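You operate a simulated robot arm through the tools that you are given. There is no shell and no other tool. Be economical: measure what you need, move in short steps, check, and stop when the job is done.

You run a simulated two-armed robot. Do the job below in one go: nothing can be reset, and whatever is moved stays where it is left.

## Task
Switch the cream box off, hold the gold arc down, unplug it and then clamp it.
Fine: black plug in the black holder; push the black slider across, then tighten the blue and the orange thumb screw.

The check looks at the end state, three seconds after you hand in, the way a careful person would. Anything else that was tipped, shoved, dropped, spilled or broken makes it a failure.

## Robot
Two 7-joint arms with fingered hands on one trunk, on a base that drives. Base frame: it is fixed to the floor where the robot stands at the start and does not move with it; the origin is under the middle of the robot, x ahead of it, y to its left, z up; the surface under the hand at the start is at about z = 799. Units: mm, degrees, N and s.
The left shoulder is at the start at [161, 125, 1153], the right one opposite. With the tool pointing down near the work surface each hand reaches from about 100 to 920 mm from the robot's upright axis, wherever it stands, measured 20 degrees to its own side. Places, roughly: black holder [500, 300, 800]; black slider [500, -100, 800]; blue thumb screw [500, 0, 800]; gold arc (69x36x4 cm) [700, 200, 800]; green switch [500, 200, 800]; orange thumb screw [600, 500, 800]. Payload 3.7 kg a hand.
The TCP of each hand is the grasp point between the finger pads, 25 mm short of the fingertips. In the tool frame z runs along the fingers and y along their closing line. Largest opening 88 mm; the body of the gripper starts 29 mm behind the TCP. The gripper is a hand of 5 fingers: y runs from the thumb to the fingers, the wrist lies at [-13, -97, -162] in the tool frame.
Orientation is that of the tool frame in the base frame, as a unit quaternion [x, y, z, w]. With the fingers straight down and the wrist toward the robot, the tool's x, y and z point along [0, 1, 0], [1, 0, 0] and [0, 0, -1] of the base frame.

## Interface
- The arms move only by the tool drive_tool. It takes "left_steps", "right_steps" or both (then of equal length, played together; a hand with none holds still); each is text: rows parted by semicolons, each of 6 numbers parted by spaces: the shift along the base's x, y, z in mm, then the turn, a rotation vector about the base's x, y, z in degrees. In form: dx dy dz ax ay az; .... A call has 1 to 10 rows; each row is the pose to reach, as a shift and turn from the pose commanded when the call began. Rows are played at 5 a second. More than 50 mm and 8.6 degrees between two rows, and nothing of the call is played. A pose out of reach is approached as far as the arm can. The call stops where the force on the tool passes 40 N (or 10 N more than at its start, if that is more) or the arm is blocked; 0.2 s more then pass. In this call time passes only in rows, and 0.2 s behind the last. The reply holds the time, the measured pose of the TCP, the force on the tool along the base axes, the opening and the grip force, in the units named above and with some noise, with the torque about the TCP (base axes, N m) and any sound that the robot's microphone picked up.
- Cameras (640 x 400 px; columns grow to the right, rows downward): "scene" is now at [254.7, 36.5, 1283.7]; the picture's right is [0.43, -0.90, 0.00], its down [-0.59, -0.28, -0.76] and it looks along [0.68, 0.32, -0.66] (base axes); focal length 214 px, centre (320, 200). "left" rides on the left gripper at [-59, -79, -105] in its tool frame; the picture's right is [-0.73, -0.32, 0.61], its down [0.62, -0.68, 0.38] and it looks along [0.29, 0.66, 0.70] (tool axes); focal length 234 px, centre (320, 200). "right" rides on the right gripper at [59, -79, -105] in its tool frame; the picture's right is [-0.73, 0.32, -0.61], its down [-0.62, -0.68, 0.38] and it looks along [-0.29, 0.66, 0.70] (tool axes); focal length 234 px, centre (320, 200). There is no depth. A picture from a camera that has moved, and an enlarged one, comes with that camera's place and axes in the base frame and with its lens.
- camera(camera): a new picture of that camera. No time passes.
- lift_body(by): slides the trunk up (or, below 0, down) by that many mm; the arms and the scene camera ride with it, the base frame stays. It gives what a move gives, with no picture.
- roll_base(legs): drives the robot by 1 to 6 legs, each [ahead, left, turn to the left] in mm, mm and degrees, along the robot's own axes; the way and the turn of a leg run together, so that a leg with both is an arc; at most 1500 mm and 180 degrees a leg. The arms and the cameras ride along, it lands a little off, and it stops where it bumps. It gives what a move gives.
- finger_targets(index, middle, ring, little, thumb_bend, thumb_turn, hand): sets how far each is bent, from 0 (flat) to 1 (curled in); at 0.3 the hand is open as for a grip, at 0.7 the pads meet at the TCP. One left out holds its place. A second passes; each finger stops where it meets its share of the squeeze, and holds until it gets a number again. It is the only way to open and close the hand. It gives what a move gives, with no picture; readings hold the bend of each and the force on index, middle, ring, little, thumb and palm. thumb_turn goes from beside the hand (0) to across from the fingers (1), as for a grip.
- pan_tilt(pan, tilt): turns the head with the scene camera to pan (to the left, within 80 degrees either way) and tilt (down, from -29 to 69), counted from straight ahead of the robot. It gives what a move gives.
- inspect(camera, box): a new picture of the part [left, top, right, bottom] of that camera's present view, enlarged. No time passes.
- finish_job(): hands the job in; it is judged then, once.

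Work in short steps. Places have to be worked out from the pictures, the camera data and where the tool is seen: move nearer, look again, correct. Check each grasp and each placing, and mend what went wrong. You have 120 turns and 92 pictures in all, those below and enlarged ones among them. Open the grippers and draw the arms clear of the work before you hand the job in, unless the task says otherwise; then end with one line.

The tools are called after "Call:" by a JSON object that holds its "api" and its "payload". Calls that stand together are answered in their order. drive_tool: Moves the arms, as the interface text tells. Its arguments: {"type":"object","properties":{"left_steps":{"type":"string"},"right_steps":{"type":"string"}},"required":[]} The other tools are called the same way: lift_body (by) slides the trunk up or down; finger_targets (index, middle, ring, little, thumb_bend, thumb_turn, hand) moves the fingers one by one; roll_base (legs) drives the base; pan_tilt (pan, tilt) turns the head that bears the scene camera; camera (camera) takes a picture; inspect (camera, box) takes an enlarged picture of a part of a camera's view; finish_job () hands the job in.

At the start:

```text
time: 0.0
left_tcp_pos: [457.2, 384.9, 1109.5]
left_tool_rot: [0.707, 0.707, -0.001, 0.001]
left_contact_force: [0.4, 0.1, 0.4]
left_torque: [-0.01, -0.01, 0.02]
left_opening: 87.5
left_grip_force: 0.0
left_shape: jaw
left_bend: [0.3, 0.3, 0.3, 0.3, 0.3, 0.98]
left_finger forces: [0.0, 0.1, 0.1, 0.1, 0.1, 0.0]
right_tcp_pos: [620.8, 12.1, 1192.2]
right_tool_rot: [0.707, 0.707, -0.001, 0.0]
right_contact_force: [0.5, 0.9, -1.1]
right_torque: [-0.01, 0.0, -0.02]
right_opening: 87.5
right_grip_force: 0.2
right_shape: jaw
right_bend: [0.3, 0.3, 0.3, 0.3, 0.3, 0.98]
right_finger forces: [0.1, 0.0, 0.0, 0.0, 0.1, 0.1]
trunk travel left (down, up): [-175.0, 240.0]
robot x, y, heading: [-3.2, -2.5, 0.0]
head pan, tilt: [25.2, 41.0]
```

scene: 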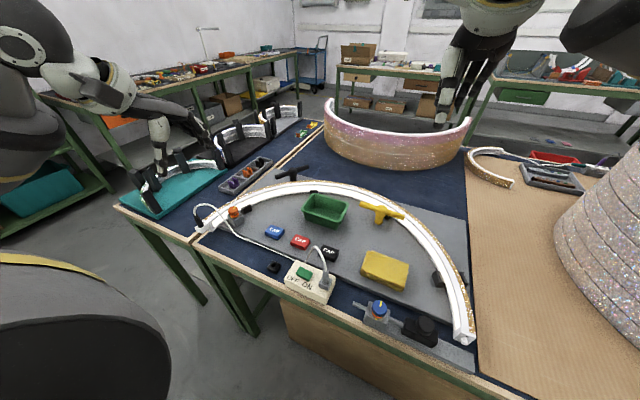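
right: 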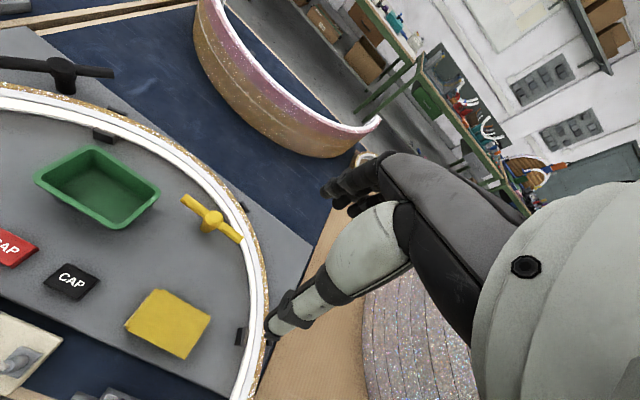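
left: 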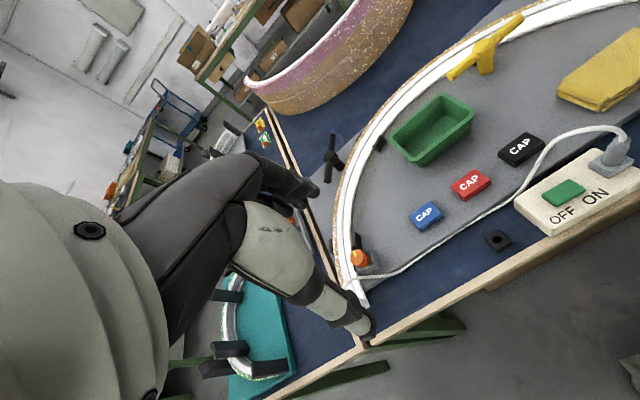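

I start by looking closely at the cream box, the clamp side and the orange screw side.

Call:
{"api": "inspect", "payload": {"camera": "scene", "box": [240, 220, 360, 310]}}

Call:
{"api": "inspect", "payload": {"camera": "scene", "box": [340, 250, 500, 360]}}

Call:
{"api": "inspect", "payload": {"camera": "scene", "box": [180, 150, 340, 260]}}

```text
4.44 times, centred on (300, 265) of scene
camera zoom: at [254.7, 36.5, 1283.7], right [0.43, -0.9, 0.0], down [-0.59, -0.28, -0.76], along [0.68, 0.32, -0.66], focal length 953 px, centre (409, -89)
```

zoom: 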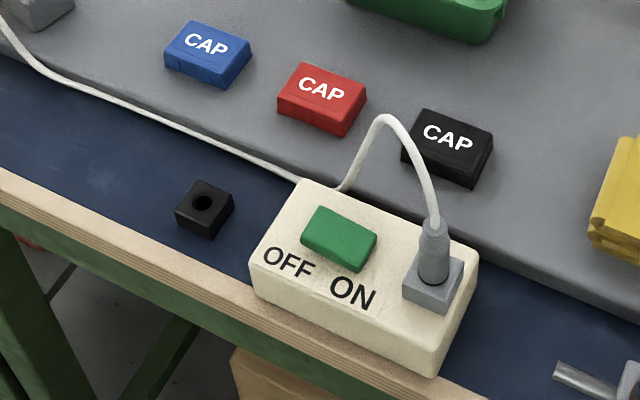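

```text
3.64 times, centred on (420, 305) of scene
camera zoom: at [254.7, 36.5, 1283.7], right [0.43, -0.9, 0.0], down [-0.59, -0.28, -0.76], along [0.68, 0.32, -0.66], focal length 780 px, centre (-44, -182)
```

zoom: 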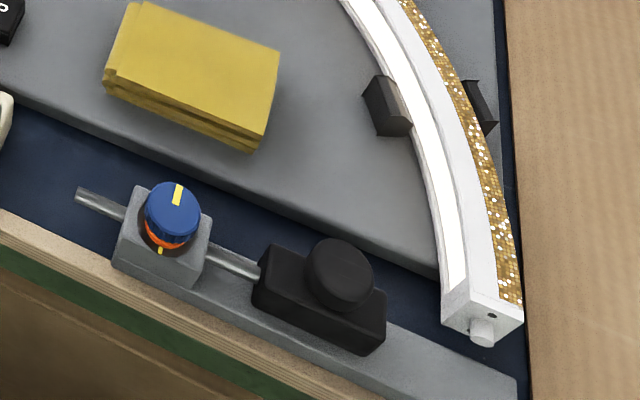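

```text
3.64 times, centred on (260, 205) of scene
camera zoom: at [254.7, 36.5, 1283.7], right [0.43, -0.9, 0.0], down [-0.59, -0.28, -0.76], along [0.68, 0.32, -0.66], focal length 780 px, centre (538, 182)
```

zoom: 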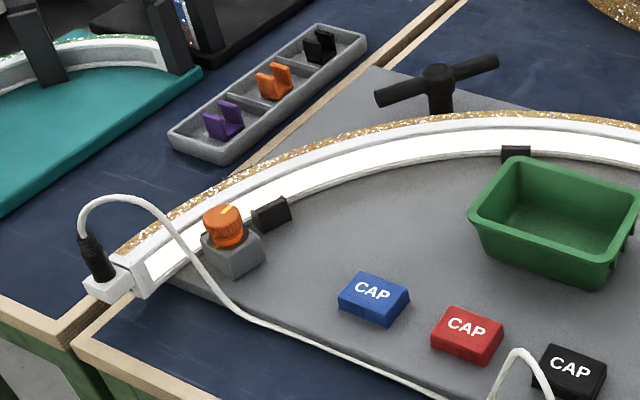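

The black plug sits in the left end of the arc at about (480, 520), with the black holder at about (465, 258). I look closer through the hand cameras.

Call:
{"api": "inspect", "payload": {"camera": "left", "box": [480, 110, 640, 260]}}

Call:
{"api": "inspect", "payload": {"camera": "left", "box": [300, 220, 420, 340]}}

```text
2.67 times, centred on (560, 185) of left
camera zoom: at [378.1, 325.2, 1213.6], right [-0.32, -0.73, -0.61], down [-0.68, 0.62, -0.38], along [0.66, 0.29, -0.7], focal length 624 px, centre (-320, 240)
```

zoom: 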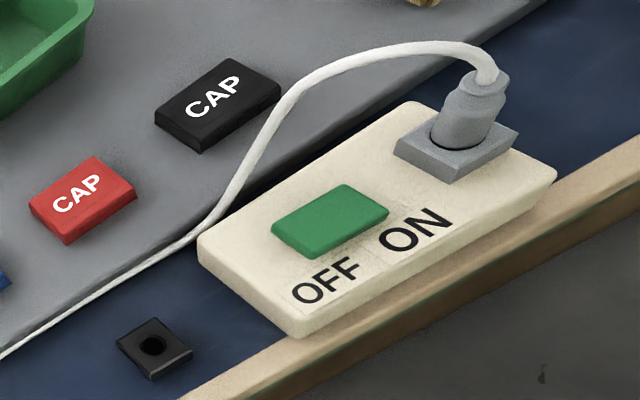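

```text
3.33 times, centred on (360, 280) of left
camera zoom: at [378.1, 325.2, 1213.6], right [-0.32, -0.73, -0.61], down [-0.68, 0.62, -0.38], along [0.66, 0.29, -0.7], focal length 781 px, centre (187, -67)
```

zoom: 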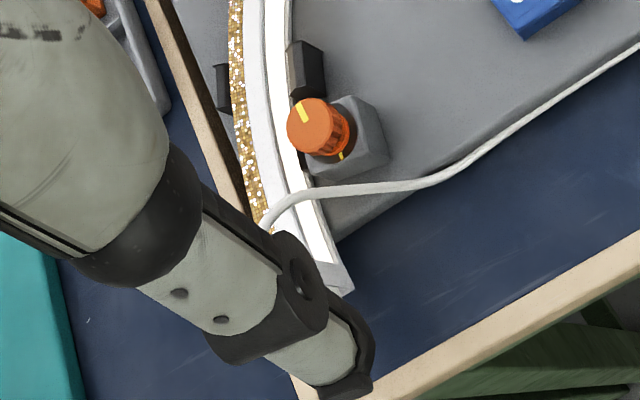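

The rocker is lit on its ON side, so the OFF end (+y, about (474, 188, 838)) must be pressed. I shape the left hand into a pointing index and move both hands clear for closer views.

Call:
{"api": "finger_targets", "payload": {"hand": "left", "index": 0.3, "middle": 1, "ring": 1, "little": 1, "thumb_bend": 0.6, "thumb_turn": 0.3}}

Call:
{"api": "drive_tool", "payload": {"left_steps": "0 -50 0 0 0 0; 0 -100 -20 0 0 0; 0 -140 -60 0 0 0; 0 -170 -100 0 0 0; 0 -185 -140 0 0 0", "right_steps": "-40 -20 0 0 0 0; -80 -40 0 0 0 0; -120 -60 0 0 0 0; -150 -80 0 0 0 0; -170 -90 -40 0 0 0"}}

Call:
{"api": "camera", "payload": {"camera": "left"}}

Call:
{"api": "camera", "payload": {"camera": "right"}}

Call:
{"api": "camera", "payload": {"camera": "scene"}}

```text
time: 1.0
left_tcp_pos: [457.8, 384.5, 1109.4]
left_tool_rot: [0.707, 0.707, 0.0, 0.0]
left_contact_force: [0.2, 0.0, 1.3]
left_torque: [-0.02, 0.03, 0.0]
left_opening: 76.8
left_grip_force: 0.0
left_shape: fingers
left_bend: [0.3, 1.0, 1.0, 1.0, 0.6, 0.3]
left_finger forces: [0.0, 0.1, 0.0, 0.1, 0.0, 0.1]
right_tcp_pos: [621.8, 12.6, 1191.1]
right_tool_rot: [0.706, 0.708, 0.0, 0.0]
right_contact_force: [-1.0, -0.2, 1.4]
right_torque: [-0.01, -0.01, 0.02]
right_opening: 87.5
right_grip_force: 0.0
right_shape: jaw
right_bend: [0.3, 0.3, 0.3, 0.3, 0.3, 0.98]
right_finger forces: [0.1, 0.0, 0.1, 0.1, 0.0, 0.0]
trunk travel left (down, up): [-175.0, 240.0]
robot x, y, heading: [-0.9, 0.7, 0.0]
head pan, tilt: [25.2, 41.0]
```

```text
refused: row 2 steps farther than a row can; nothing moved
```

```text
83 pictures are left
camera left: at [378.1, 325.2, 1213.6], right [-0.32, -0.73, -0.61], down [-0.68, 0.62, -0.38], along [0.66, 0.29, -0.7], focal length 234 px, centre (320, 200)
```

left: 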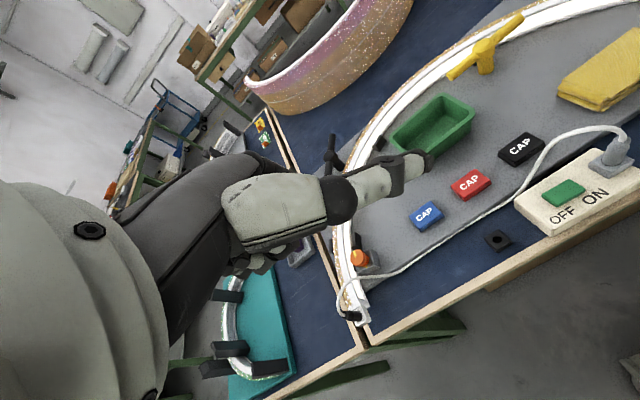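

```text
82 pictures are left
camera right: at [541.4, 71.9, 1296.6], right [0.32, -0.73, 0.61], down [-0.68, -0.62, -0.38], along [0.66, -0.29, -0.7], focal length 234 px, centre (320, 200)
```

right: 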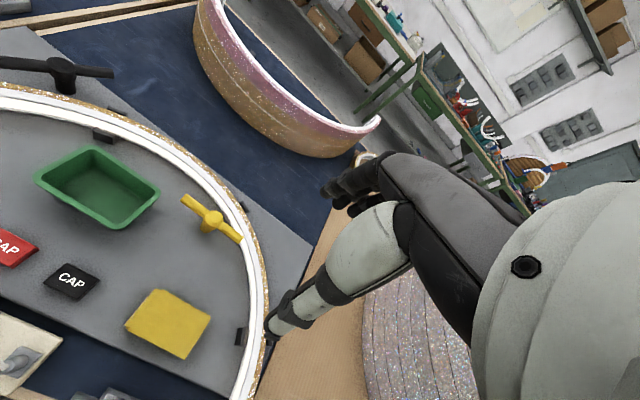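

```text
81 pictures are left
camera scene: at [254.7, 36.5, 1283.7], right [0.43, -0.9, 0.0], down [-0.59, -0.28, -0.76], along [0.68, 0.32, -0.66], focal length 214 px, centre (320, 200)
```

scene: 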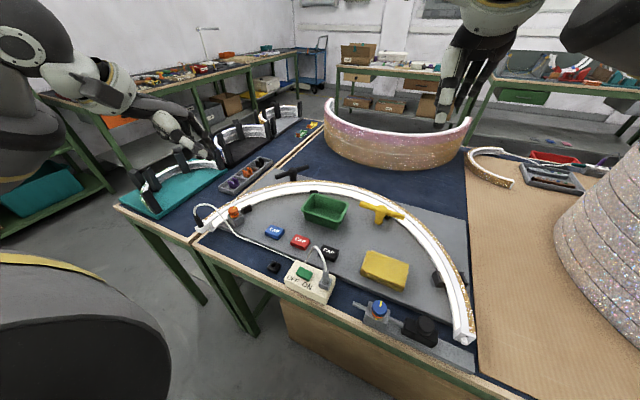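

The thumb splays sideways in that shape, so I change to an index-thumb pinch with the other fingers curled, and bring the left hand over the switch area.

Call:
{"api": "finger_targets", "payload": {"hand": "left", "index": 0.6, "thumb_bend": 0.7, "thumb_turn": 1}}

Call:
{"api": "drive_tool", "payload": {"left_steps": "0 -45 0 0 0 0; 0 -90 -20 0 0 0; 0 -130 -50 0 0 0; 0 -155 -90 0 0 0; 0 -170 -135 0 0 0", "right_steps": "-40 -20 0 0 0 0; -80 -40 0 0 0 0; -120 -60 0 0 0 0; -150 -80 0 0 0 0; -170 -90 -40 0 0 0"}}

```text
time: 2.0
left_tcp_pos: [457.3, 385.6, 1109.8]
left_tool_rot: [0.707, 0.707, 0.001, 0.0]
left_contact_force: [-0.1, -0.8, -0.5]
left_torque: [-0.01, 0.0, -0.02]
left_opening: 9.7
left_grip_force: 0.1
left_shape: fingers
left_bend: [0.6, 1.0, 1.0, 1.0, 0.7, 1.0]
left_finger forces: [0.0, 0.0, 0.1, 0.1, 0.0, 0.1]
right_tcp_pos: [621.1, 13.4, 1192.1]
right_tool_rot: [0.707, 0.707, 0.0, 0.0]
right_contact_force: [-0.2, 0.4, -0.4]
right_torque: [0.02, -0.05, -0.04]
right_opening: 87.2
right_grip_force: 0.1
right_shape: jaw
right_bend: [0.3, 0.3, 0.3, 0.3, 0.3, 0.98]
right_finger forces: [0.1, 0.0, 0.1, 0.0, 0.0, 0.1]
trunk travel left (down, up): [-175.0, 240.0]
robot x, y, heading: [1.7, -2.2, 0.2]
head pan, tilt: [25.2, 41.0]
```

```text
time: 3.2
left_tcp_pos: [511.1, 222.4, 968.8]
left_tool_rot: [0.708, 0.707, -0.002, -0.003]
left_contact_force: [-0.4, -0.2, -0.6]
left_torque: [0.0, 0.03, 0.0]
left_opening: 9.7
left_grip_force: 0.0
left_shape: fingers
left_bend: [0.6, 1.0, 1.0, 1.0, 0.7, 1.0]
left_finger forces: [0.0, 0.1, 0.0, 0.0, 0.0, 0.1]
left hand out of reach, approached as far as the arm can: row 2, 3, 4, 5
right_tcp_pos: [455.3, -77.4, 1152.8]
right_tool_rot: [0.713, 0.701, -0.002, -0.01]
right_contact_force: [-1.1, 0.2, -0.1]
right_torque: [0.04, -0.01, -0.02]
right_opening: 87.8
right_grip_force: 0.1
right_shape: jaw
right_bend: [0.3, 0.3, 0.3, 0.3, 0.3, 0.98]
right_finger forces: [0.0, 0.0, 0.1, 0.1, 0.0, 0.0]
trunk travel left (down, up): [-175.0, 240.0]
robot x, y, heading: [0.4, 1.6, 0.3]
head pan, tilt: [25.2, 41.0]
```

The left arm is too folded at that place. I look first, then will back the base off a bit.

Call:
{"api": "camera", "payload": {"camera": "scene"}}

Call:
{"api": "camera", "payload": {"camera": "left"}}

Call:
{"api": "camera", "payload": {"camera": "right"}}

```text
80 pictures are left
camera scene: at [252.4, 27.2, 1270.6], right [0.36, -0.93, 0.0], down [-0.72, -0.27, -0.64], along [0.6, 0.23, -0.76], focal length 214 px, centre (320, 200)
```

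scene: 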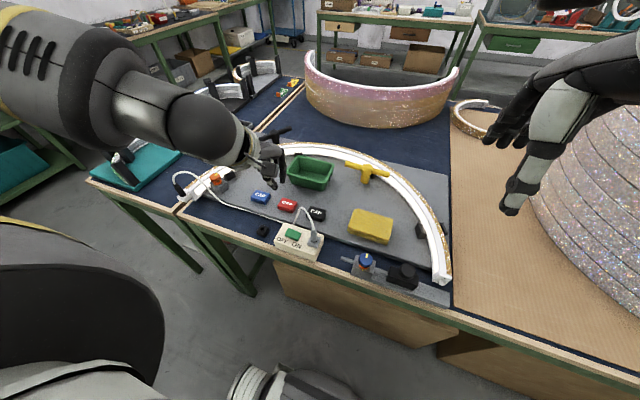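

```text
79 pictures are left
camera left: at [432.4, 163.3, 1074.3], right [-0.33, -0.73, -0.61], down [-0.68, 0.63, -0.38], along [0.65, 0.29, -0.7], focal length 234 px, centre (320, 200)
```

left: 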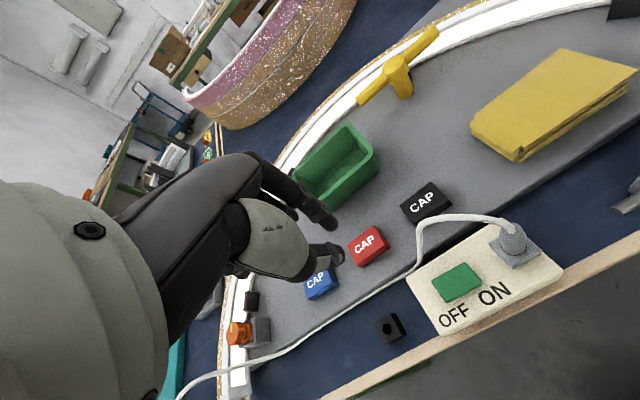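

```text
78 pictures are left
camera right: at [378.9, -18.6, 1259.3], right [0.32, -0.74, 0.59], down [-0.7, -0.61, -0.38], along [0.64, -0.3, -0.71], focal length 234 px, centre (320, 200)
```

right: 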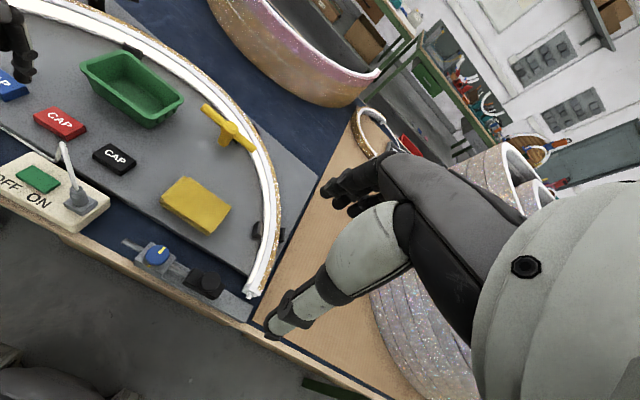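

The index tip sits about at the TCP's y, 25 mm below it. I back the base 150 mm for better reach over the near edge.

Call:
{"api": "roll_base", "payload": {"legs": [[-150, 0, 0]]}}

```text
time: 4.6
left_tcp_pos: [361.9, 223.7, 972.7]
left_tool_rot: [0.707, 0.708, 0.0, 0.0]
left_contact_force: [-0.2, 0.2, 0.4]
left_torque: [0.05, -0.02, 0.0]
left_opening: 9.7
left_grip_force: 0.0
left_shape: fingers
left_bend: [0.6, 1.0, 1.0, 1.0, 0.7, 1.0]
left_finger forces: [0.0, 0.0, 0.0, 0.0, 0.1, 0.0]
right_tcp_pos: [303.3, -76.3, 1154.9]
right_tool_rot: [0.71, 0.704, 0.001, -0.003]
right_contact_force: [-1.1, -0.5, 0.3]
right_torque: [0.0, 0.0, 0.02]
right_opening: 87.7
right_grip_force: 0.1
right_shape: jaw
right_bend: [0.3, 0.3, 0.3, 0.3, 0.3, 0.98]
right_finger forces: [0.1, 0.0, 0.1, 0.0, 0.0, 0.0]
trunk travel left (down, up): [-175.0, 240.0]
robot x, y, heading: [-149.5, -2.8, 0.1]
head pan, tilt: [25.2, 41.0]
```

Now I bring the left index above the OFF end of the switch, judged at (477, 190, 838).

Call:
{"api": "drive_tool", "payload": {"left_steps": "40 -12 0 0 0 0; 80 -24 0 0 0 0; 103 -34 -30 0 0 0; 103 -34 -65 0 0 0"}}

Call:
{"api": "camera", "payload": {"camera": "left"}}

Call:
{"api": "camera", "payload": {"camera": "scene"}}

```text
time: 5.6
left_tcp_pos: [466.2, 189.7, 907.2]
left_tool_rot: [0.707, 0.707, 0.0, -0.001]
left_contact_force: [-0.1, 0.2, 0.7]
left_torque: [-0.02, 0.01, -0.02]
left_opening: 9.5
left_grip_force: 0.0
left_shape: fingers
left_bend: [0.6, 1.0, 1.0, 1.0, 0.7, 1.0]
left_finger forces: [0.0, 0.1, 0.0, 0.1, 0.0, 0.1]
right_tcp_pos: [305.7, -75.6, 1154.4]
right_tool_rot: [0.713, 0.702, 0.001, -0.006]
right_contact_force: [0.1, 0.2, -0.7]
right_torque: [0.01, 0.03, -0.01]
right_opening: 87.6
right_grip_force: 0.0
right_shape: jaw
right_bend: [0.3, 0.3, 0.3, 0.3, 0.3, 0.98]
right_finger forces: [0.0, 0.0, 0.0, 0.0, 0.0, 0.1]
trunk travel left (down, up): [-175.0, 240.0]
robot x, y, heading: [-151.7, 2.1, -0.1]
head pan, tilt: [25.2, 41.0]
```

```text
77 pictures are left
camera left: at [385.9, 130.5, 1011.2], right [-0.32, -0.73, -0.61], down [-0.68, 0.62, -0.38], along [0.66, 0.29, -0.7], focal length 234 px, centre (320, 200)
```

left: 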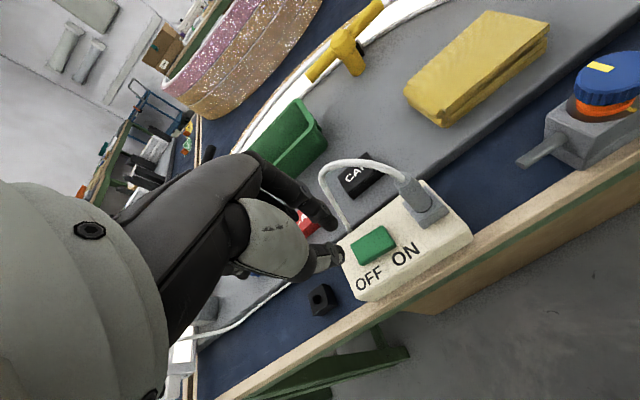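

```text
76 pictures are left
camera scene: at [106.6, 28.1, 1277.3], right [0.33, -0.94, 0.0], down [-0.67, -0.24, -0.7], along [0.66, 0.23, -0.71], focal length 214 px, centre (320, 200)
```

scene: 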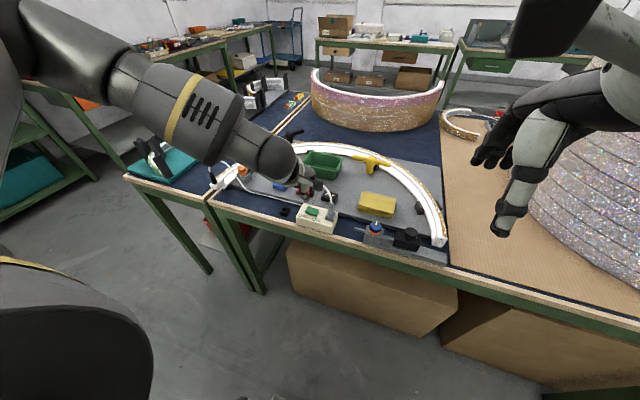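

I zoom to tell which tip is lower, index or thumb, and where it sits against the rocker.

Call:
{"api": "inspect", "payload": {"camera": "left", "box": [230, 150, 430, 310]}}

Call:
{"api": "inspect", "payload": {"camera": "scene", "box": [260, 140, 360, 240]}}

```text
2.50 times, centred on (330, 230) of left
camera zoom: at [385.9, 130.5, 1011.2], right [-0.32, -0.73, -0.61], down [-0.68, 0.62, -0.38], along [0.66, 0.29, -0.7], focal length 585 px, centre (295, 125)
```

zoom: 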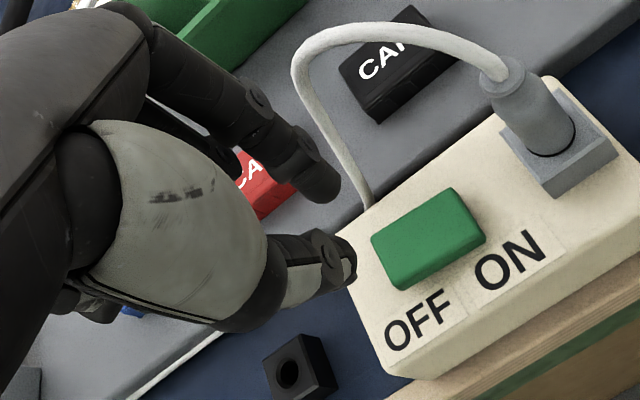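

```text
4.00 times, centred on (310, 190) of scene
camera zoom: at [106.6, 28.1, 1277.3], right [0.33, -0.94, 0.0], down [-0.67, -0.24, -0.7], along [0.66, 0.23, -0.71], focal length 858 px, centre (360, 240)
```

zoom: 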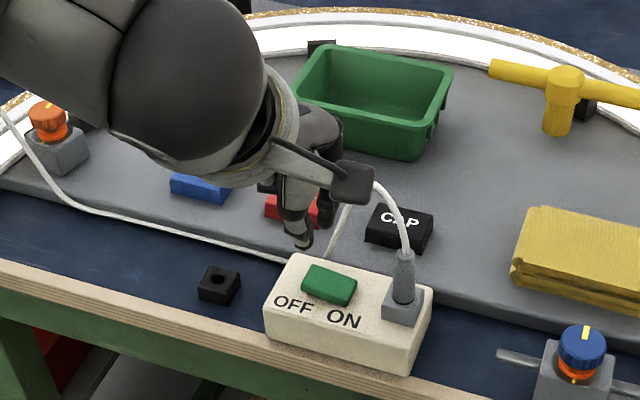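

The thumb tip is about 5 mm lower than the index tip. I straighten the index and pull the thumb in, then check again.

Call:
{"api": "finger_targets", "payload": {"hand": "left", "index": 0.48, "thumb_bend": 1}}

Call:
{"api": "inspect", "payload": {"camera": "left", "box": [230, 150, 430, 310]}}

Call:
{"api": "inspect", "payload": {"camera": "scene", "box": [260, 140, 360, 240]}}

```text
time: 6.6
left_tcp_pos: [464.3, 189.8, 905.9]
left_tool_rot: [0.707, 0.707, 0.001, 0.0]
left_contact_force: [-0.8, -0.3, 0.3]
left_torque: [-0.01, -0.01, 0.01]
left_opening: 12.1
left_grip_force: 0.0
left_shape: fingers
left_bend: [0.44, 1.0, 1.0, 1.0, 0.93, 1.0]
left_finger forces: [0.1, 0.0, 0.0, 0.0, 0.0, 0.0]
right_tcp_pos: [305.8, -76.1, 1155.6]
right_tool_rot: [0.713, 0.701, 0.0, -0.005]
right_contact_force: [0.2, 0.5, -1.2]
right_torque: [0.0, 0.0, 0.05]
right_opening: 87.6
right_grip_force: 0.1
right_shape: jaw
right_bend: [0.3, 0.3, 0.3, 0.3, 0.3, 0.98]
right_finger forces: [0.1, 0.0, 0.0, 0.1, 0.0, 0.0]
trunk travel left (down, up): [-175.0, 240.0]
robot x, y, heading: [-146.2, 3.6, 0.1]
head pan, tilt: [25.2, 41.0]
```

```text
2.50 times, centred on (330, 230) of left
camera zoom: at [385.4, 130.2, 1011.8], right [-0.32, -0.73, -0.61], down [-0.68, 0.62, -0.38], along [0.66, 0.29, -0.7], focal length 585 px, centre (295, 125)
```

zoom: 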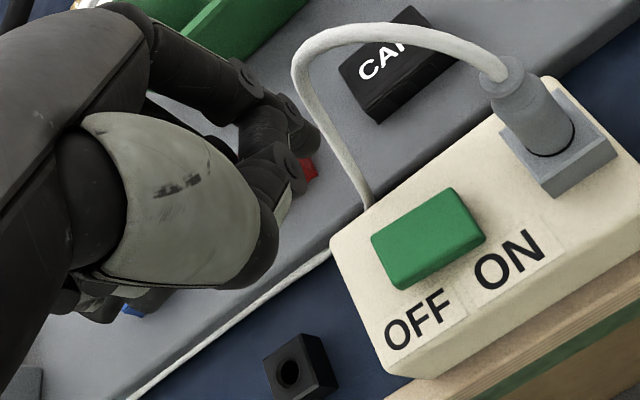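

```text
4.00 times, centred on (310, 190) of scene
camera zoom: at [106.5, 27.6, 1277.9], right [0.33, -0.94, 0.0], down [-0.67, -0.24, -0.71], along [0.67, 0.24, -0.71], focal length 858 px, centre (360, 240)
```

zoom: 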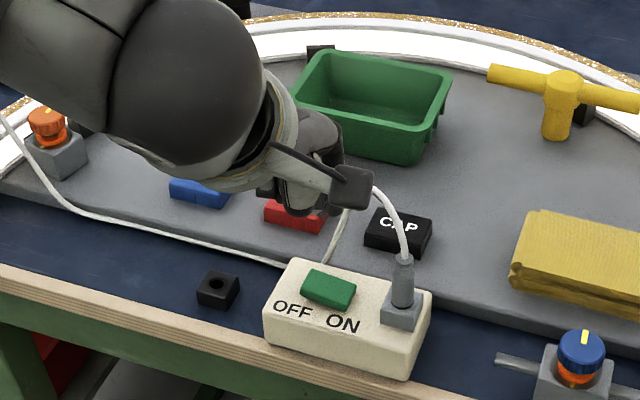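

The thumb is the better pointer: it reached lowest at (-12, -6, -19) from the TCP. I open the thumb, curl the index away, then set the thumb to 0.7.

Call:
{"api": "finger_targets", "payload": {"hand": "left", "thumb_bend": 0.3}}

Call:
{"api": "finger_targets", "payload": {"hand": "left", "index": 1}}

Call:
{"api": "finger_targets", "payload": {"hand": "left", "thumb_bend": 0.65}}

Call:
{"api": "drive_tool", "payload": {"left_steps": "22 6 -15 0 0 0"}}

Call:
{"api": "inspect", "payload": {"camera": "left", "box": [230, 150, 430, 310]}}

Call:
{"api": "inspect", "payload": {"camera": "scene", "box": [260, 140, 360, 240]}}

```text
time: 7.6
left_tcp_pos: [464.1, 188.6, 907.8]
left_tool_rot: [0.707, 0.707, 0.0, 0.0]
left_contact_force: [0.3, -0.8, -0.4]
left_torque: [-0.01, 0.02, -0.02]
left_opening: 65.4
left_grip_force: 0.1
left_shape: fingers
left_bend: [0.48, 1.0, 1.0, 1.0, 0.3, 0.98]
left_finger forces: [0.0, 0.0, 0.0, 0.0, 0.0, 0.0]
right_tcp_pos: [305.1, -75.4, 1155.2]
right_tool_rot: [0.713, 0.701, 0.001, -0.005]
right_contact_force: [0.2, -0.2, -0.1]
right_torque: [-0.01, 0.03, 0.0]
right_opening: 87.7
right_grip_force: 0.0
right_shape: jaw
right_bend: [0.3, 0.3, 0.3, 0.3, 0.3, 0.98]
right_finger forces: [0.0, 0.0, 0.0, 0.1, 0.1, 0.0]
trunk travel left (down, up): [-175.0, 240.0]
robot x, y, heading: [-152.0, 0.3, -0.1]
head pan, tilt: [25.2, 41.0]
```

```text
time: 8.6
left_tcp_pos: [464.1, 189.2, 906.5]
left_tool_rot: [0.707, 0.708, 0.0, 0.001]
left_contact_force: [0.2, -0.9, 0.9]
left_torque: [0.0, -0.01, -0.02]
left_opening: 52.7
left_grip_force: 0.1
left_shape: fingers
left_bend: [1.0, 1.0, 1.0, 1.0, 0.3, 0.98]
left_finger forces: [0.0, 0.0, 0.0, 0.0, 0.1, 0.0]
right_tcp_pos: [304.9, -76.7, 1154.9]
right_tool_rot: [0.713, 0.702, 0.001, -0.005]
right_contact_force: [-0.9, -0.2, -0.2]
right_torque: [0.0, 0.04, 0.02]
right_opening: 87.5
right_grip_force: 0.0
right_shape: jaw
right_bend: [0.3, 0.3, 0.3, 0.3, 0.3, 0.98]
right_finger forces: [0.1, 0.0, 0.0, 0.1, 0.0, 0.0]
trunk travel left (down, up): [-175.0, 240.0]
robot x, y, heading: [-150.3, -0.1, -0.1]
head pan, tilt: [25.2, 41.0]
```

```text
time: 9.6
left_tcp_pos: [464.8, 189.6, 907.6]
left_tool_rot: [0.707, 0.707, 0.0, 0.0]
left_contact_force: [1.0, -0.2, -0.6]
left_torque: [0.01, 0.02, -0.01]
left_opening: 38.0
left_grip_force: 0.1
left_shape: fingers
left_bend: [1.0, 1.0, 1.0, 1.0, 0.65, 1.0]
left_finger forces: [0.0, 0.0, 0.1, 0.1, 0.0, 0.1]
right_tcp_pos: [304.9, -77.1, 1154.7]
right_tool_rot: [0.712, 0.702, 0.001, -0.006]
right_contact_force: [-0.3, -0.2, 0.4]
right_torque: [0.0, -0.01, 0.01]
right_opening: 87.6
right_grip_force: 0.0
right_shape: jaw
right_bend: [0.3, 0.3, 0.3, 0.3, 0.3, 0.98]
right_finger forces: [0.0, 0.0, 0.0, 0.0, 0.1, 0.1]
trunk travel left (down, up): [-175.0, 240.0]
robot x, y, heading: [-146.0, 1.5, -0.1]
head pan, tilt: [25.2, 41.0]
```

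```text
time: 10.0
left_tcp_pos: [488.1, 195.1, 892.7]
left_tool_rot: [0.707, 0.707, 0.0, -0.001]
left_contact_force: [-0.2, -0.6, 1.6]
left_torque: [0.0, 0.0, -0.02]
left_opening: 37.9
left_grip_force: 0.1
left_shape: fingers
left_bend: [1.0, 1.0, 1.0, 1.0, 0.65, 1.0]
left_finger forces: [0.1, 0.0, 0.1, 0.0, 0.0, 0.0]
right_tcp_pos: [306.8, -75.2, 1155.2]
right_tool_rot: [0.712, 0.702, -0.001, -0.005]
right_contact_force: [1.0, 0.1, -0.1]
right_torque: [0.02, 0.02, 0.0]
right_opening: 87.6
right_grip_force: 0.1
right_shape: jaw
right_bend: [0.3, 0.3, 0.3, 0.3, 0.3, 0.98]
right_finger forces: [0.1, 0.1, 0.0, 0.1, 0.1, 0.0]
trunk travel left (down, up): [-175.0, 240.0]
robot x, y, heading: [-150.4, 0.8, 0.3]
head pan, tilt: [25.2, 41.0]
```

```text
2.50 times, centred on (330, 230) of left
camera zoom: at [408.3, 136.4, 996.1], right [-0.32, -0.73, -0.61], down [-0.68, 0.62, -0.38], along [0.66, 0.29, -0.7], focal length 585 px, centre (295, 125)
```

zoom: 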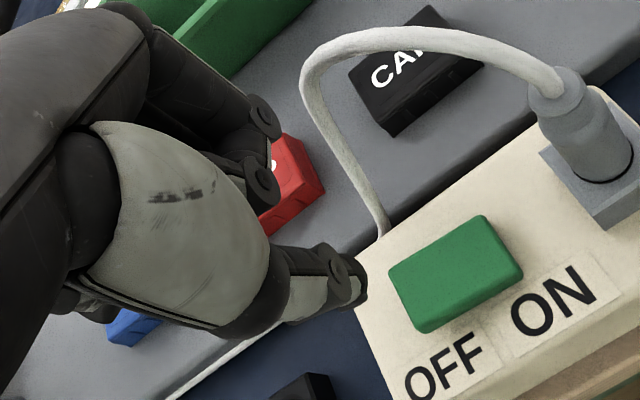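

```text
4.00 times, centred on (310, 190) of scene
camera zoom: at [108.1, 27.5, 1278.1], right [0.33, -0.94, 0.0], down [-0.66, -0.23, -0.71], along [0.67, 0.23, -0.7], focal length 858 px, centre (360, 240)
```

zoom: 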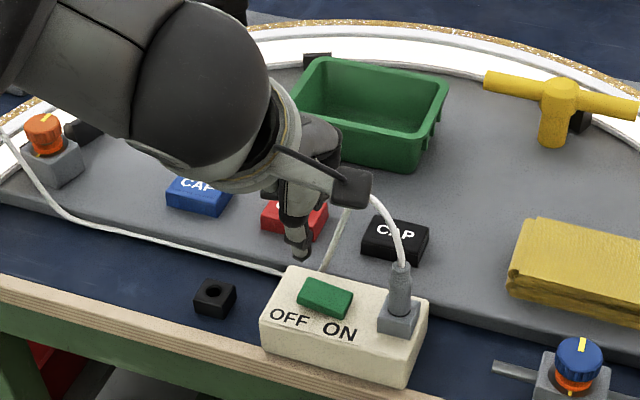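

The thumb tip is at about (476, 195, 864) and the OFF end of the rocker at (476, 188, 838). I shift 7 mm right and press down in small rows.

Call:
{"api": "drive_tool", "payload": {"left_steps": "0 -7 -10 0 0 0; 0 -7 -20 0 0 0; 0 -7 -25 0 0 0; 0 -7 -28 0 0 0; 0 -7 -31 0 0 0; 0 -7 -34 0 0 0; 0 -7 -37 0 0 0"}}

Call:
{"api": "inspect", "payload": {"camera": "left", "box": [230, 150, 430, 310]}}

```text
time: 11.6
left_tcp_pos: [487.0, 188.3, 854.6]
left_tool_rot: [0.707, 0.707, 0.0, 0.0]
left_contact_force: [0.5, 0.1, 0.8]
left_torque: [0.03, 0.0, 0.01]
left_opening: 38.1
left_grip_force: 0.0
left_shape: fingers
left_bend: [1.0, 1.0, 1.0, 1.0, 0.65, 1.0]
left_finger forces: [0.0, 0.1, 0.0, 0.0, 0.8, 0.0]
right_tcp_pos: [305.4, -76.2, 1154.9]
right_tool_rot: [0.713, 0.701, 0.001, -0.006]
right_contact_force: [0.2, -0.1, -0.1]
right_torque: [0.05, 0.0, -0.01]
right_opening: 87.8
right_grip_force: 0.0
right_shape: jaw
right_bend: [0.3, 0.3, 0.3, 0.3, 0.3, 0.98]
right_finger forces: [0.0, 0.0, 0.1, 0.1, 0.1, 0.0]
trunk travel left (down, up): [-175.0, 240.0]
robot x, y, heading: [-150.2, 2.7, 0.1]
head pan, tilt: [25.2, 41.0]
```

```text
2.50 times, centred on (330, 230) of left
camera zoom: at [407.8, 129.0, 959.5], right [-0.32, -0.73, -0.61], down [-0.68, 0.62, -0.38], along [0.66, 0.29, -0.7], focal length 585 px, centre (295, 125)
```

zoom: 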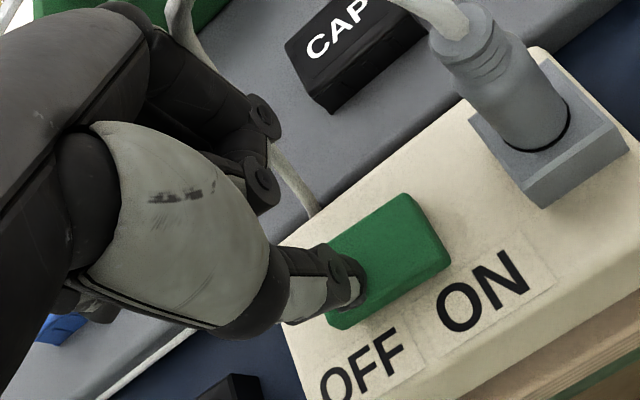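

The thumb rests on the OFF end with 0.8 N. I press further until it clicks.

Call:
{"api": "drive_tool", "payload": {"left_steps": "0 0 -2 0 0 0; 0 0 -4 0 0 0; 0 0 -6 0 0 0; 0 0 -8 0 0 0; 0 0 -10 0 0 0"}}

```text
time: 12.8
left_tcp_pos: [491.9, 186.5, 854.3]
left_tool_rot: [0.708, 0.706, 0.005, 0.009]
left_contact_force: [-3.5, 1.6, 28.7]
left_torque: [0.09, 0.7, -0.01]
left_opening: 39.4
left_grip_force: 14.0
left_shape: fingers
left_bend: [1.0, 1.0, 1.0, 1.0, 0.64, 1.0]
left_finger forces: [0.0, 0.0, 0.0, 0.0, 28.0, 0.1]
right_tcp_pos: [304.7, -76.1, 1155.8]
right_tool_rot: [0.714, 0.7, 0.0, -0.008]
right_contact_force: [-0.3, 0.3, 0.1]
right_torque: [0.02, 0.0, 0.03]
right_opening: 87.7
right_grip_force: 0.2
right_shape: jaw
right_bend: [0.3, 0.3, 0.3, 0.3, 0.3, 0.98]
right_finger forces: [0.0, 0.0, 0.1, 0.1, 0.0, 0.1]
trunk travel left (down, up): [-175.0, 240.0]
robot x, y, heading: [-147.5, 3.2, 0.0]
head pan, tilt: [25.2, 41.0]
stopped in row 5 (left hand): the force on the tool passed its limit at 41 N (the readings are from after the stop); the commanded pose is now the measured one
```

It took 41 N without going further, so it may have flipped already in the first press. I lift off and look.

Call:
{"api": "drive_tool", "payload": {"left_steps": "0 0 20 0 0 0; -15 20 60 0 0 0; -30 50 95 0 0 0"}}

Call:
{"api": "inspect", "payload": {"camera": "scene", "box": [280, 185, 350, 240]}}

Call:
{"api": "inspect", "payload": {"camera": "left", "box": [320, 200, 520, 340]}}

```text
time: 13.6
left_tcp_pos: [456.0, 237.7, 945.5]
left_tool_rot: [0.707, 0.707, 0.002, 0.003]
left_contact_force: [-0.1, -0.1, 0.4]
left_torque: [-0.02, 0.0, 0.01]
left_opening: 38.3
left_grip_force: 0.1
left_shape: fingers
left_bend: [1.0, 1.0, 1.0, 1.0, 0.65, 1.0]
left_finger forces: [0.0, 0.1, 0.0, 0.0, 0.1, 0.0]
right_tcp_pos: [306.4, -77.5, 1154.8]
right_tool_rot: [0.714, 0.7, 0.0, -0.008]
right_contact_force: [-0.1, 0.6, -0.3]
right_torque: [0.0, 0.03, 0.0]
right_opening: 87.6
right_grip_force: 0.1
right_shape: jaw
right_bend: [0.3, 0.3, 0.3, 0.3, 0.3, 0.98]
right_finger forces: [0.1, 0.0, 0.0, 0.2, 0.0, 0.0]
trunk travel left (down, up): [-175.0, 240.0]
robot x, y, heading: [-146.9, 0.4, -0.0]
head pan, tilt: [25.2, 41.0]
```

```text
7.27 times, centred on (315, 212) of scene
camera zoom: at [106.9, 28.8, 1280.5], right [0.34, -0.94, 0.0], down [-0.64, -0.23, -0.73], along [0.69, 0.24, -0.68], focal length 1560 px, centre (356, 109)
```

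zoom: 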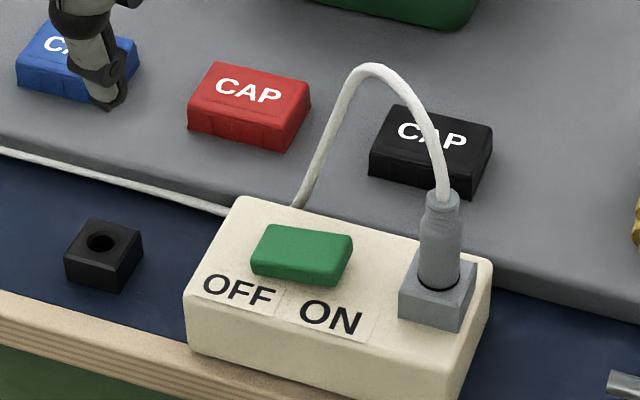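

```text
2.86 times, centred on (420, 270) of left
camera zoom: at [376.9, 178.3, 1048.5], right [-0.32, -0.73, -0.61], down [-0.68, 0.62, -0.39], along [0.66, 0.29, -0.69], focal length 669 px, centre (34, 0)
```

zoom: 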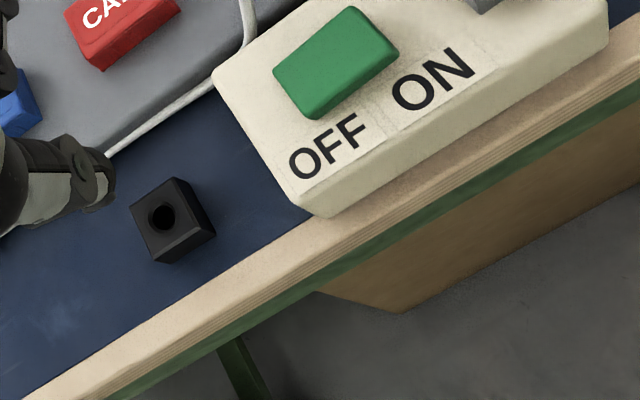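

The ON end now stands up, so the box is off. Next I look at the plug area and the arc's light.

Call:
{"api": "drive_tool", "payload": {"left_steps": "0 40 20 0 0 0; 0 85 40 0 0 0; 0 130 60 0 0 0; 0 175 70 0 0 0"}}

Call:
{"api": "pan_tilt", "payload": {"pan": 38, "tilt": 35}}

Call:
{"api": "finger_targets", "payload": {"hand": "left", "thumb_bend": 0.3, "index": 0.3, "middle": 0.3, "ring": 0.3, "little": 0.3}}

Call:
{"api": "camera", "payload": {"camera": "scene"}}

Call:
{"api": "camera", "payload": {"camera": "left"}}

```text
time: 14.6
left_tcp_pos: [458.6, 413.2, 1013.5]
left_tool_rot: [0.708, 0.707, 0.001, 0.004]
left_contact_force: [0.2, 1.0, -1.1]
left_torque: [-0.01, -0.01, 0.02]
left_opening: 37.9
left_grip_force: 0.2
left_shape: fingers
left_bend: [1.0, 1.0, 1.0, 1.0, 0.65, 1.0]
left_finger forces: [0.0, 0.0, 0.1, 0.1, 0.0, 0.1]
right_tcp_pos: [305.5, -76.8, 1155.1]
right_tool_rot: [0.714, 0.7, 0.0, -0.008]
right_contact_force: [0.3, 0.4, -0.3]
right_torque: [0.0, -0.01, 0.03]
right_opening: 87.6
right_grip_force: 0.0
right_shape: jaw
right_bend: [0.3, 0.3, 0.3, 0.3, 0.3, 0.98]
right_finger forces: [0.0, 0.0, 0.0, 0.0, 0.0, 0.0]
trunk travel left (down, up): [-175.0, 240.0]
robot x, y, heading: [-144.9, -0.4, -0.0]
head pan, tilt: [25.2, 41.0]
```

```text
time: 15.3
left_tcp_pos: [457.6, 412.7, 1013.6]
left_tool_rot: [0.708, 0.707, 0.001, 0.004]
left_contact_force: [0.9, -0.6, 0.8]
left_torque: [0.0, 0.02, 0.0]
left_opening: 38.2
left_grip_force: 0.0
left_shape: fingers
left_bend: [1.0, 1.0, 1.0, 1.0, 0.65, 1.0]
left_finger forces: [0.0, 0.1, 0.0, 0.0, 0.0, 0.0]
right_tcp_pos: [307.8, -76.3, 1156.0]
right_tool_rot: [0.716, 0.698, 0.0, -0.009]
right_contact_force: [0.0, -0.1, 0.6]
right_torque: [-0.03, 0.0, -0.03]
right_opening: 87.5
right_grip_force: 0.1
right_shape: jaw
right_bend: [0.3, 0.3, 0.3, 0.3, 0.3, 0.98]
right_finger forces: [0.0, 0.1, 0.0, 0.0, 0.0, 0.0]
trunk travel left (down, up): [-175.0, 240.0]
robot x, y, heading: [-151.1, -1.2, 0.1]
head pan, tilt: [38.0, 35.0]
```

```text
time: 16.3
left_tcp_pos: [458.9, 413.7, 1013.8]
left_tool_rot: [0.708, 0.707, 0.002, 0.005]
left_contact_force: [0.2, -0.7, -0.9]
left_torque: [-0.01, -0.02, -0.01]
left_opening: 84.6
left_grip_force: 0.0
left_shape: fingers
left_bend: [0.3, 0.3, 0.3, 0.3, 0.3, 0.98]
left_finger forces: [0.0, 0.0, 0.0, 0.0, 0.0, 0.0]
right_tcp_pos: [307.9, -77.7, 1155.8]
right_tool_rot: [0.715, 0.699, 0.001, -0.009]
right_contact_force: [-0.3, -0.7, 0.8]
right_torque: [0.03, 0.02, 0.01]
right_opening: 87.7
right_grip_force: 0.0
right_shape: jaw
right_bend: [0.3, 0.3, 0.3, 0.3, 0.3, 0.98]
right_finger forces: [0.0, 0.2, 0.0, 0.0, 0.0, 0.0]
trunk travel left (down, up): [-175.0, 240.0]
robot x, y, heading: [-149.1, 1.8, -0.2]
head pan, tilt: [38.0, 35.0]
```

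```text
66 pictures are left
camera scene: at [111.1, 29.5, 1288.3], right [0.34, -0.94, 0.0], down [-0.58, -0.21, -0.79], along [0.74, 0.26, -0.61], focal length 214 px, centre (320, 200)
```

scene: 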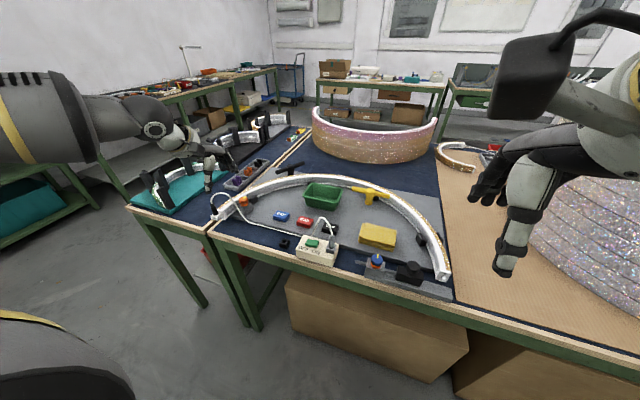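

```text
65 pictures are left
camera left: at [378.7, 353.2, 1116.7], right [-0.32, -0.73, -0.61], down [-0.68, 0.62, -0.39], along [0.66, 0.29, -0.69], focal length 234 px, centre (320, 200)
```

left: 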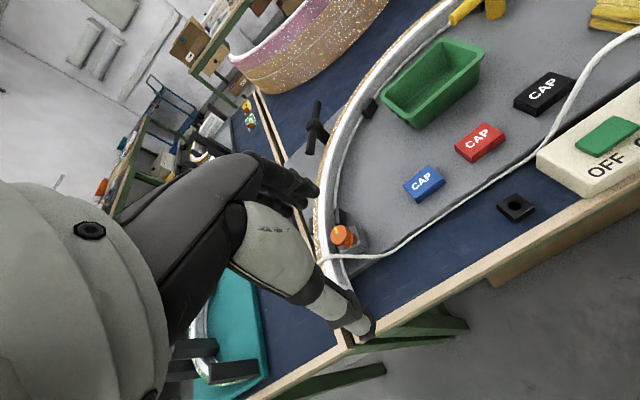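

The light strip is now dark, so OFF is confirmed. I zoom in on the plug and the arc's left end.

Call:
{"api": "inspect", "payload": {"camera": "scene", "box": [195, 150, 295, 250]}}

```text
4.00 times, centred on (245, 200) of scene
camera zoom: at [111.1, 29.5, 1288.3], right [0.34, -0.94, 0.0], down [-0.58, -0.21, -0.79], along [0.74, 0.26, -0.61], focal length 858 px, centre (620, 200)
```

zoom: 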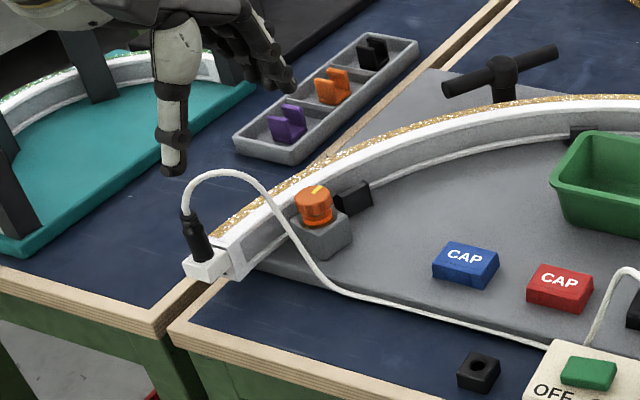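

The plug stands at about (477, 509), z 835–877, cable leaving toward −y. I drive 250 mm left so that the right hand can reach the arc near the plug.

Call:
{"api": "roll_base", "payload": {"legs": [[0, 250, 0]]}}

Call:
{"api": "drive_tool", "payload": {"right_steps": "45 15 0 0 0 0; 90 30 0 0 0 0; 135 45 0 0 0 0; 180 65 0 0 0 8; 225 85 0 0 0 16; 250 100 -20 0 0 24; 265 110 -40 0 0 32; 275 120 -60 0 0 40; 280 130 -80 0 0 48; 280 130 -80 0 0 56", "left_steps": "0 -30 0 0 0 0; 0 -60 0 0 0 0; 0 -90 0 0 0 0; 0 -110 0 0 0 0; 0 -110 0 0 0 0; 0 -110 0 0 0 0; 0 -110 0 0 0 0; 0 -110 0 0 0 0; 0 -110 0 0 0 0; 0 -110 0 0 0 0"}}

```text
time: 19.1
left_tcp_pos: [458.6, 663.0, 1012.2]
left_tool_rot: [0.707, 0.707, 0.002, 0.004]
left_contact_force: [-0.9, -0.1, 0.1]
left_torque: [0.0, -0.02, -0.01]
left_opening: 84.7
left_grip_force: 0.0
left_shape: fingers
left_bend: [0.3, 0.3, 0.3, 0.3, 0.3, 0.98]
left_finger forces: [0.1, 0.0, 0.0, 0.0, 0.0, 0.1]
right_tcp_pos: [306.9, 174.7, 1157.0]
right_tool_rot: [0.715, 0.699, 0.0, -0.008]
right_contact_force: [-0.8, 0.3, -0.6]
right_torque: [0.01, -0.02, 0.01]
right_opening: 87.7
right_grip_force: 0.0
right_shape: jaw
right_bend: [0.3, 0.3, 0.3, 0.3, 0.3, 0.98]
right_finger forces: [0.1, 0.0, 0.0, 0.0, 0.0, 0.1]
trunk travel left (down, up): [-175.0, 240.0]
robot x, y, heading: [-149.6, 249.9, 0.2]
head pan, tilt: [38.0, 35.0]
```

```text
time: 21.3
left_tcp_pos: [458.9, 553.1, 1014.9]
left_tool_rot: [0.707, 0.707, 0.003, 0.004]
left_contact_force: [-0.2, -0.3, 0.6]
left_torque: [-0.01, 0.0, 0.02]
left_opening: 84.5
left_grip_force: 0.1
left_shape: fingers
left_bend: [0.3, 0.3, 0.3, 0.3, 0.3, 0.98]
left_finger forces: [0.0, 0.0, 0.0, 0.1, 0.0, 0.0]
right_tcp_pos: [588.0, 305.3, 1076.3]
right_tool_rot: [0.368, 0.93, -0.003, -0.007]
right_contact_force: [0.4, -0.4, 0.1]
right_torque: [0.01, 0.02, 0.0]
right_opening: 87.6
right_grip_force: 0.0
right_shape: jaw
right_bend: [0.3, 0.3, 0.3, 0.3, 0.3, 0.98]
right_finger forces: [0.1, 0.0, 0.0, 0.0, 0.0, 0.1]
right hand out of reach, approached as far as the arm can: row 10
trunk travel left (down, up): [-175.0, 240.0]
robot x, y, heading: [-150.6, 249.9, -0.1]
head pan, tilt: [38.0, 35.0]
```

Now I look from both hand cameras and the head to fix the plug, arc and clamp geometry.

Call:
{"api": "camera", "payload": {"camera": "right"}}

Call:
{"api": "camera", "payload": {"camera": "scene"}}

Call:
{"api": "camera", "payload": {"camera": "left"}}

```text
63 pictures are left
camera right: at [491.3, 287.3, 1182.2], right [0.76, -0.26, 0.59], down [-0.02, -0.92, -0.38], along [0.65, 0.28, -0.71], focal length 234 px, centre (320, 200)
```

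right: 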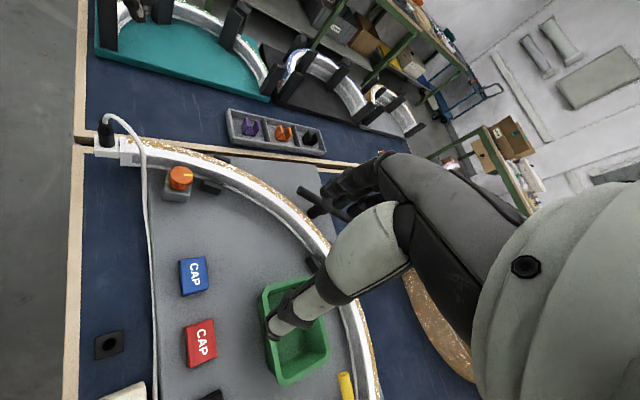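

```text
62 pictures are left
camera scene: at [98.6, 304.6, 1292.9], right [0.62, -0.79, 0.0], down [-0.45, -0.35, -0.82], along [0.65, 0.51, -0.57], focal length 214 px, centre (320, 200)
```

scene: 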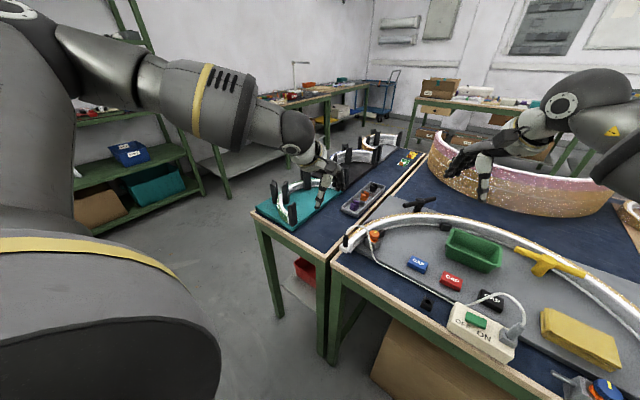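

```text
61 pictures are left
camera left: at [378.0, 494.0, 1117.9], right [-0.32, -0.73, -0.61], down [-0.68, 0.62, -0.39], along [0.66, 0.29, -0.69], focal length 234 px, centre (320, 200)
```

left: 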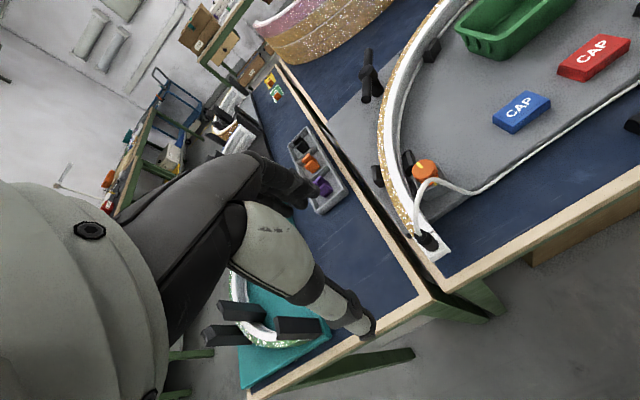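

Good views of the plug. I enlarge the plug end in all three.

Call:
{"api": "inspect", "payload": {"camera": "left", "box": [360, 140, 480, 270]}}

Call:
{"api": "inspect", "payload": {"camera": "right", "box": [80, 100, 260, 210]}}

Call:
{"api": "inspect", "payload": {"camera": "scene", "box": [330, 190, 450, 280]}}

```text
3.08 times, centred on (420, 205) of left
camera zoom: at [378.0, 494.0, 1117.9], right [-0.32, -0.73, -0.61], down [-0.68, 0.62, -0.39], along [0.66, 0.29, -0.69], focal length 720 px, centre (12, 185)
```

zoom: 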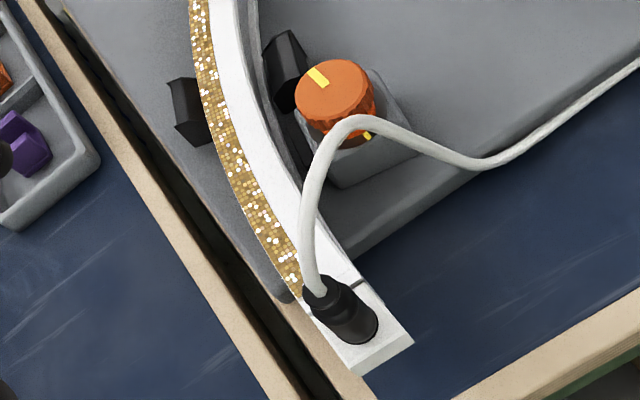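

```text
3.56 times, centred on (170, 155) of right
camera zoom: at [491.3, 287.3, 1182.2], right [0.76, -0.26, 0.59], down [-0.02, -0.92, -0.38], along [0.65, 0.28, -0.71], focal length 833 px, centre (853, 360)
```

zoom: 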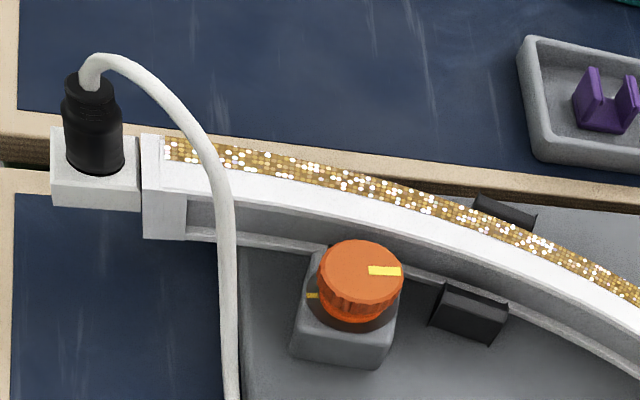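

```text
4.44 times, centred on (390, 235) of scene
camera zoom: at [98.6, 304.6, 1292.9], right [0.62, -0.79, 0.0], down [-0.45, -0.35, -0.82], along [0.65, 0.51, -0.57], focal length 953 px, centre (9, 44)
```

zoom: 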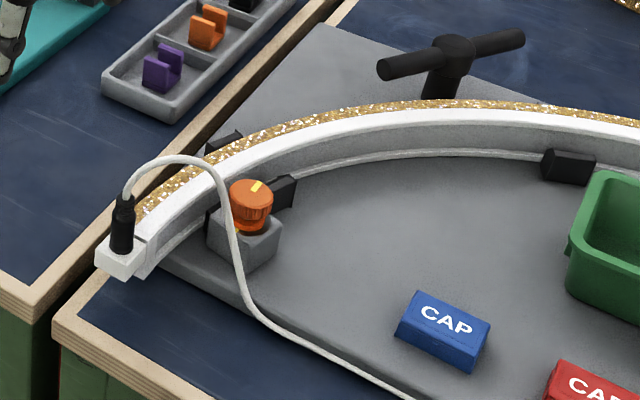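

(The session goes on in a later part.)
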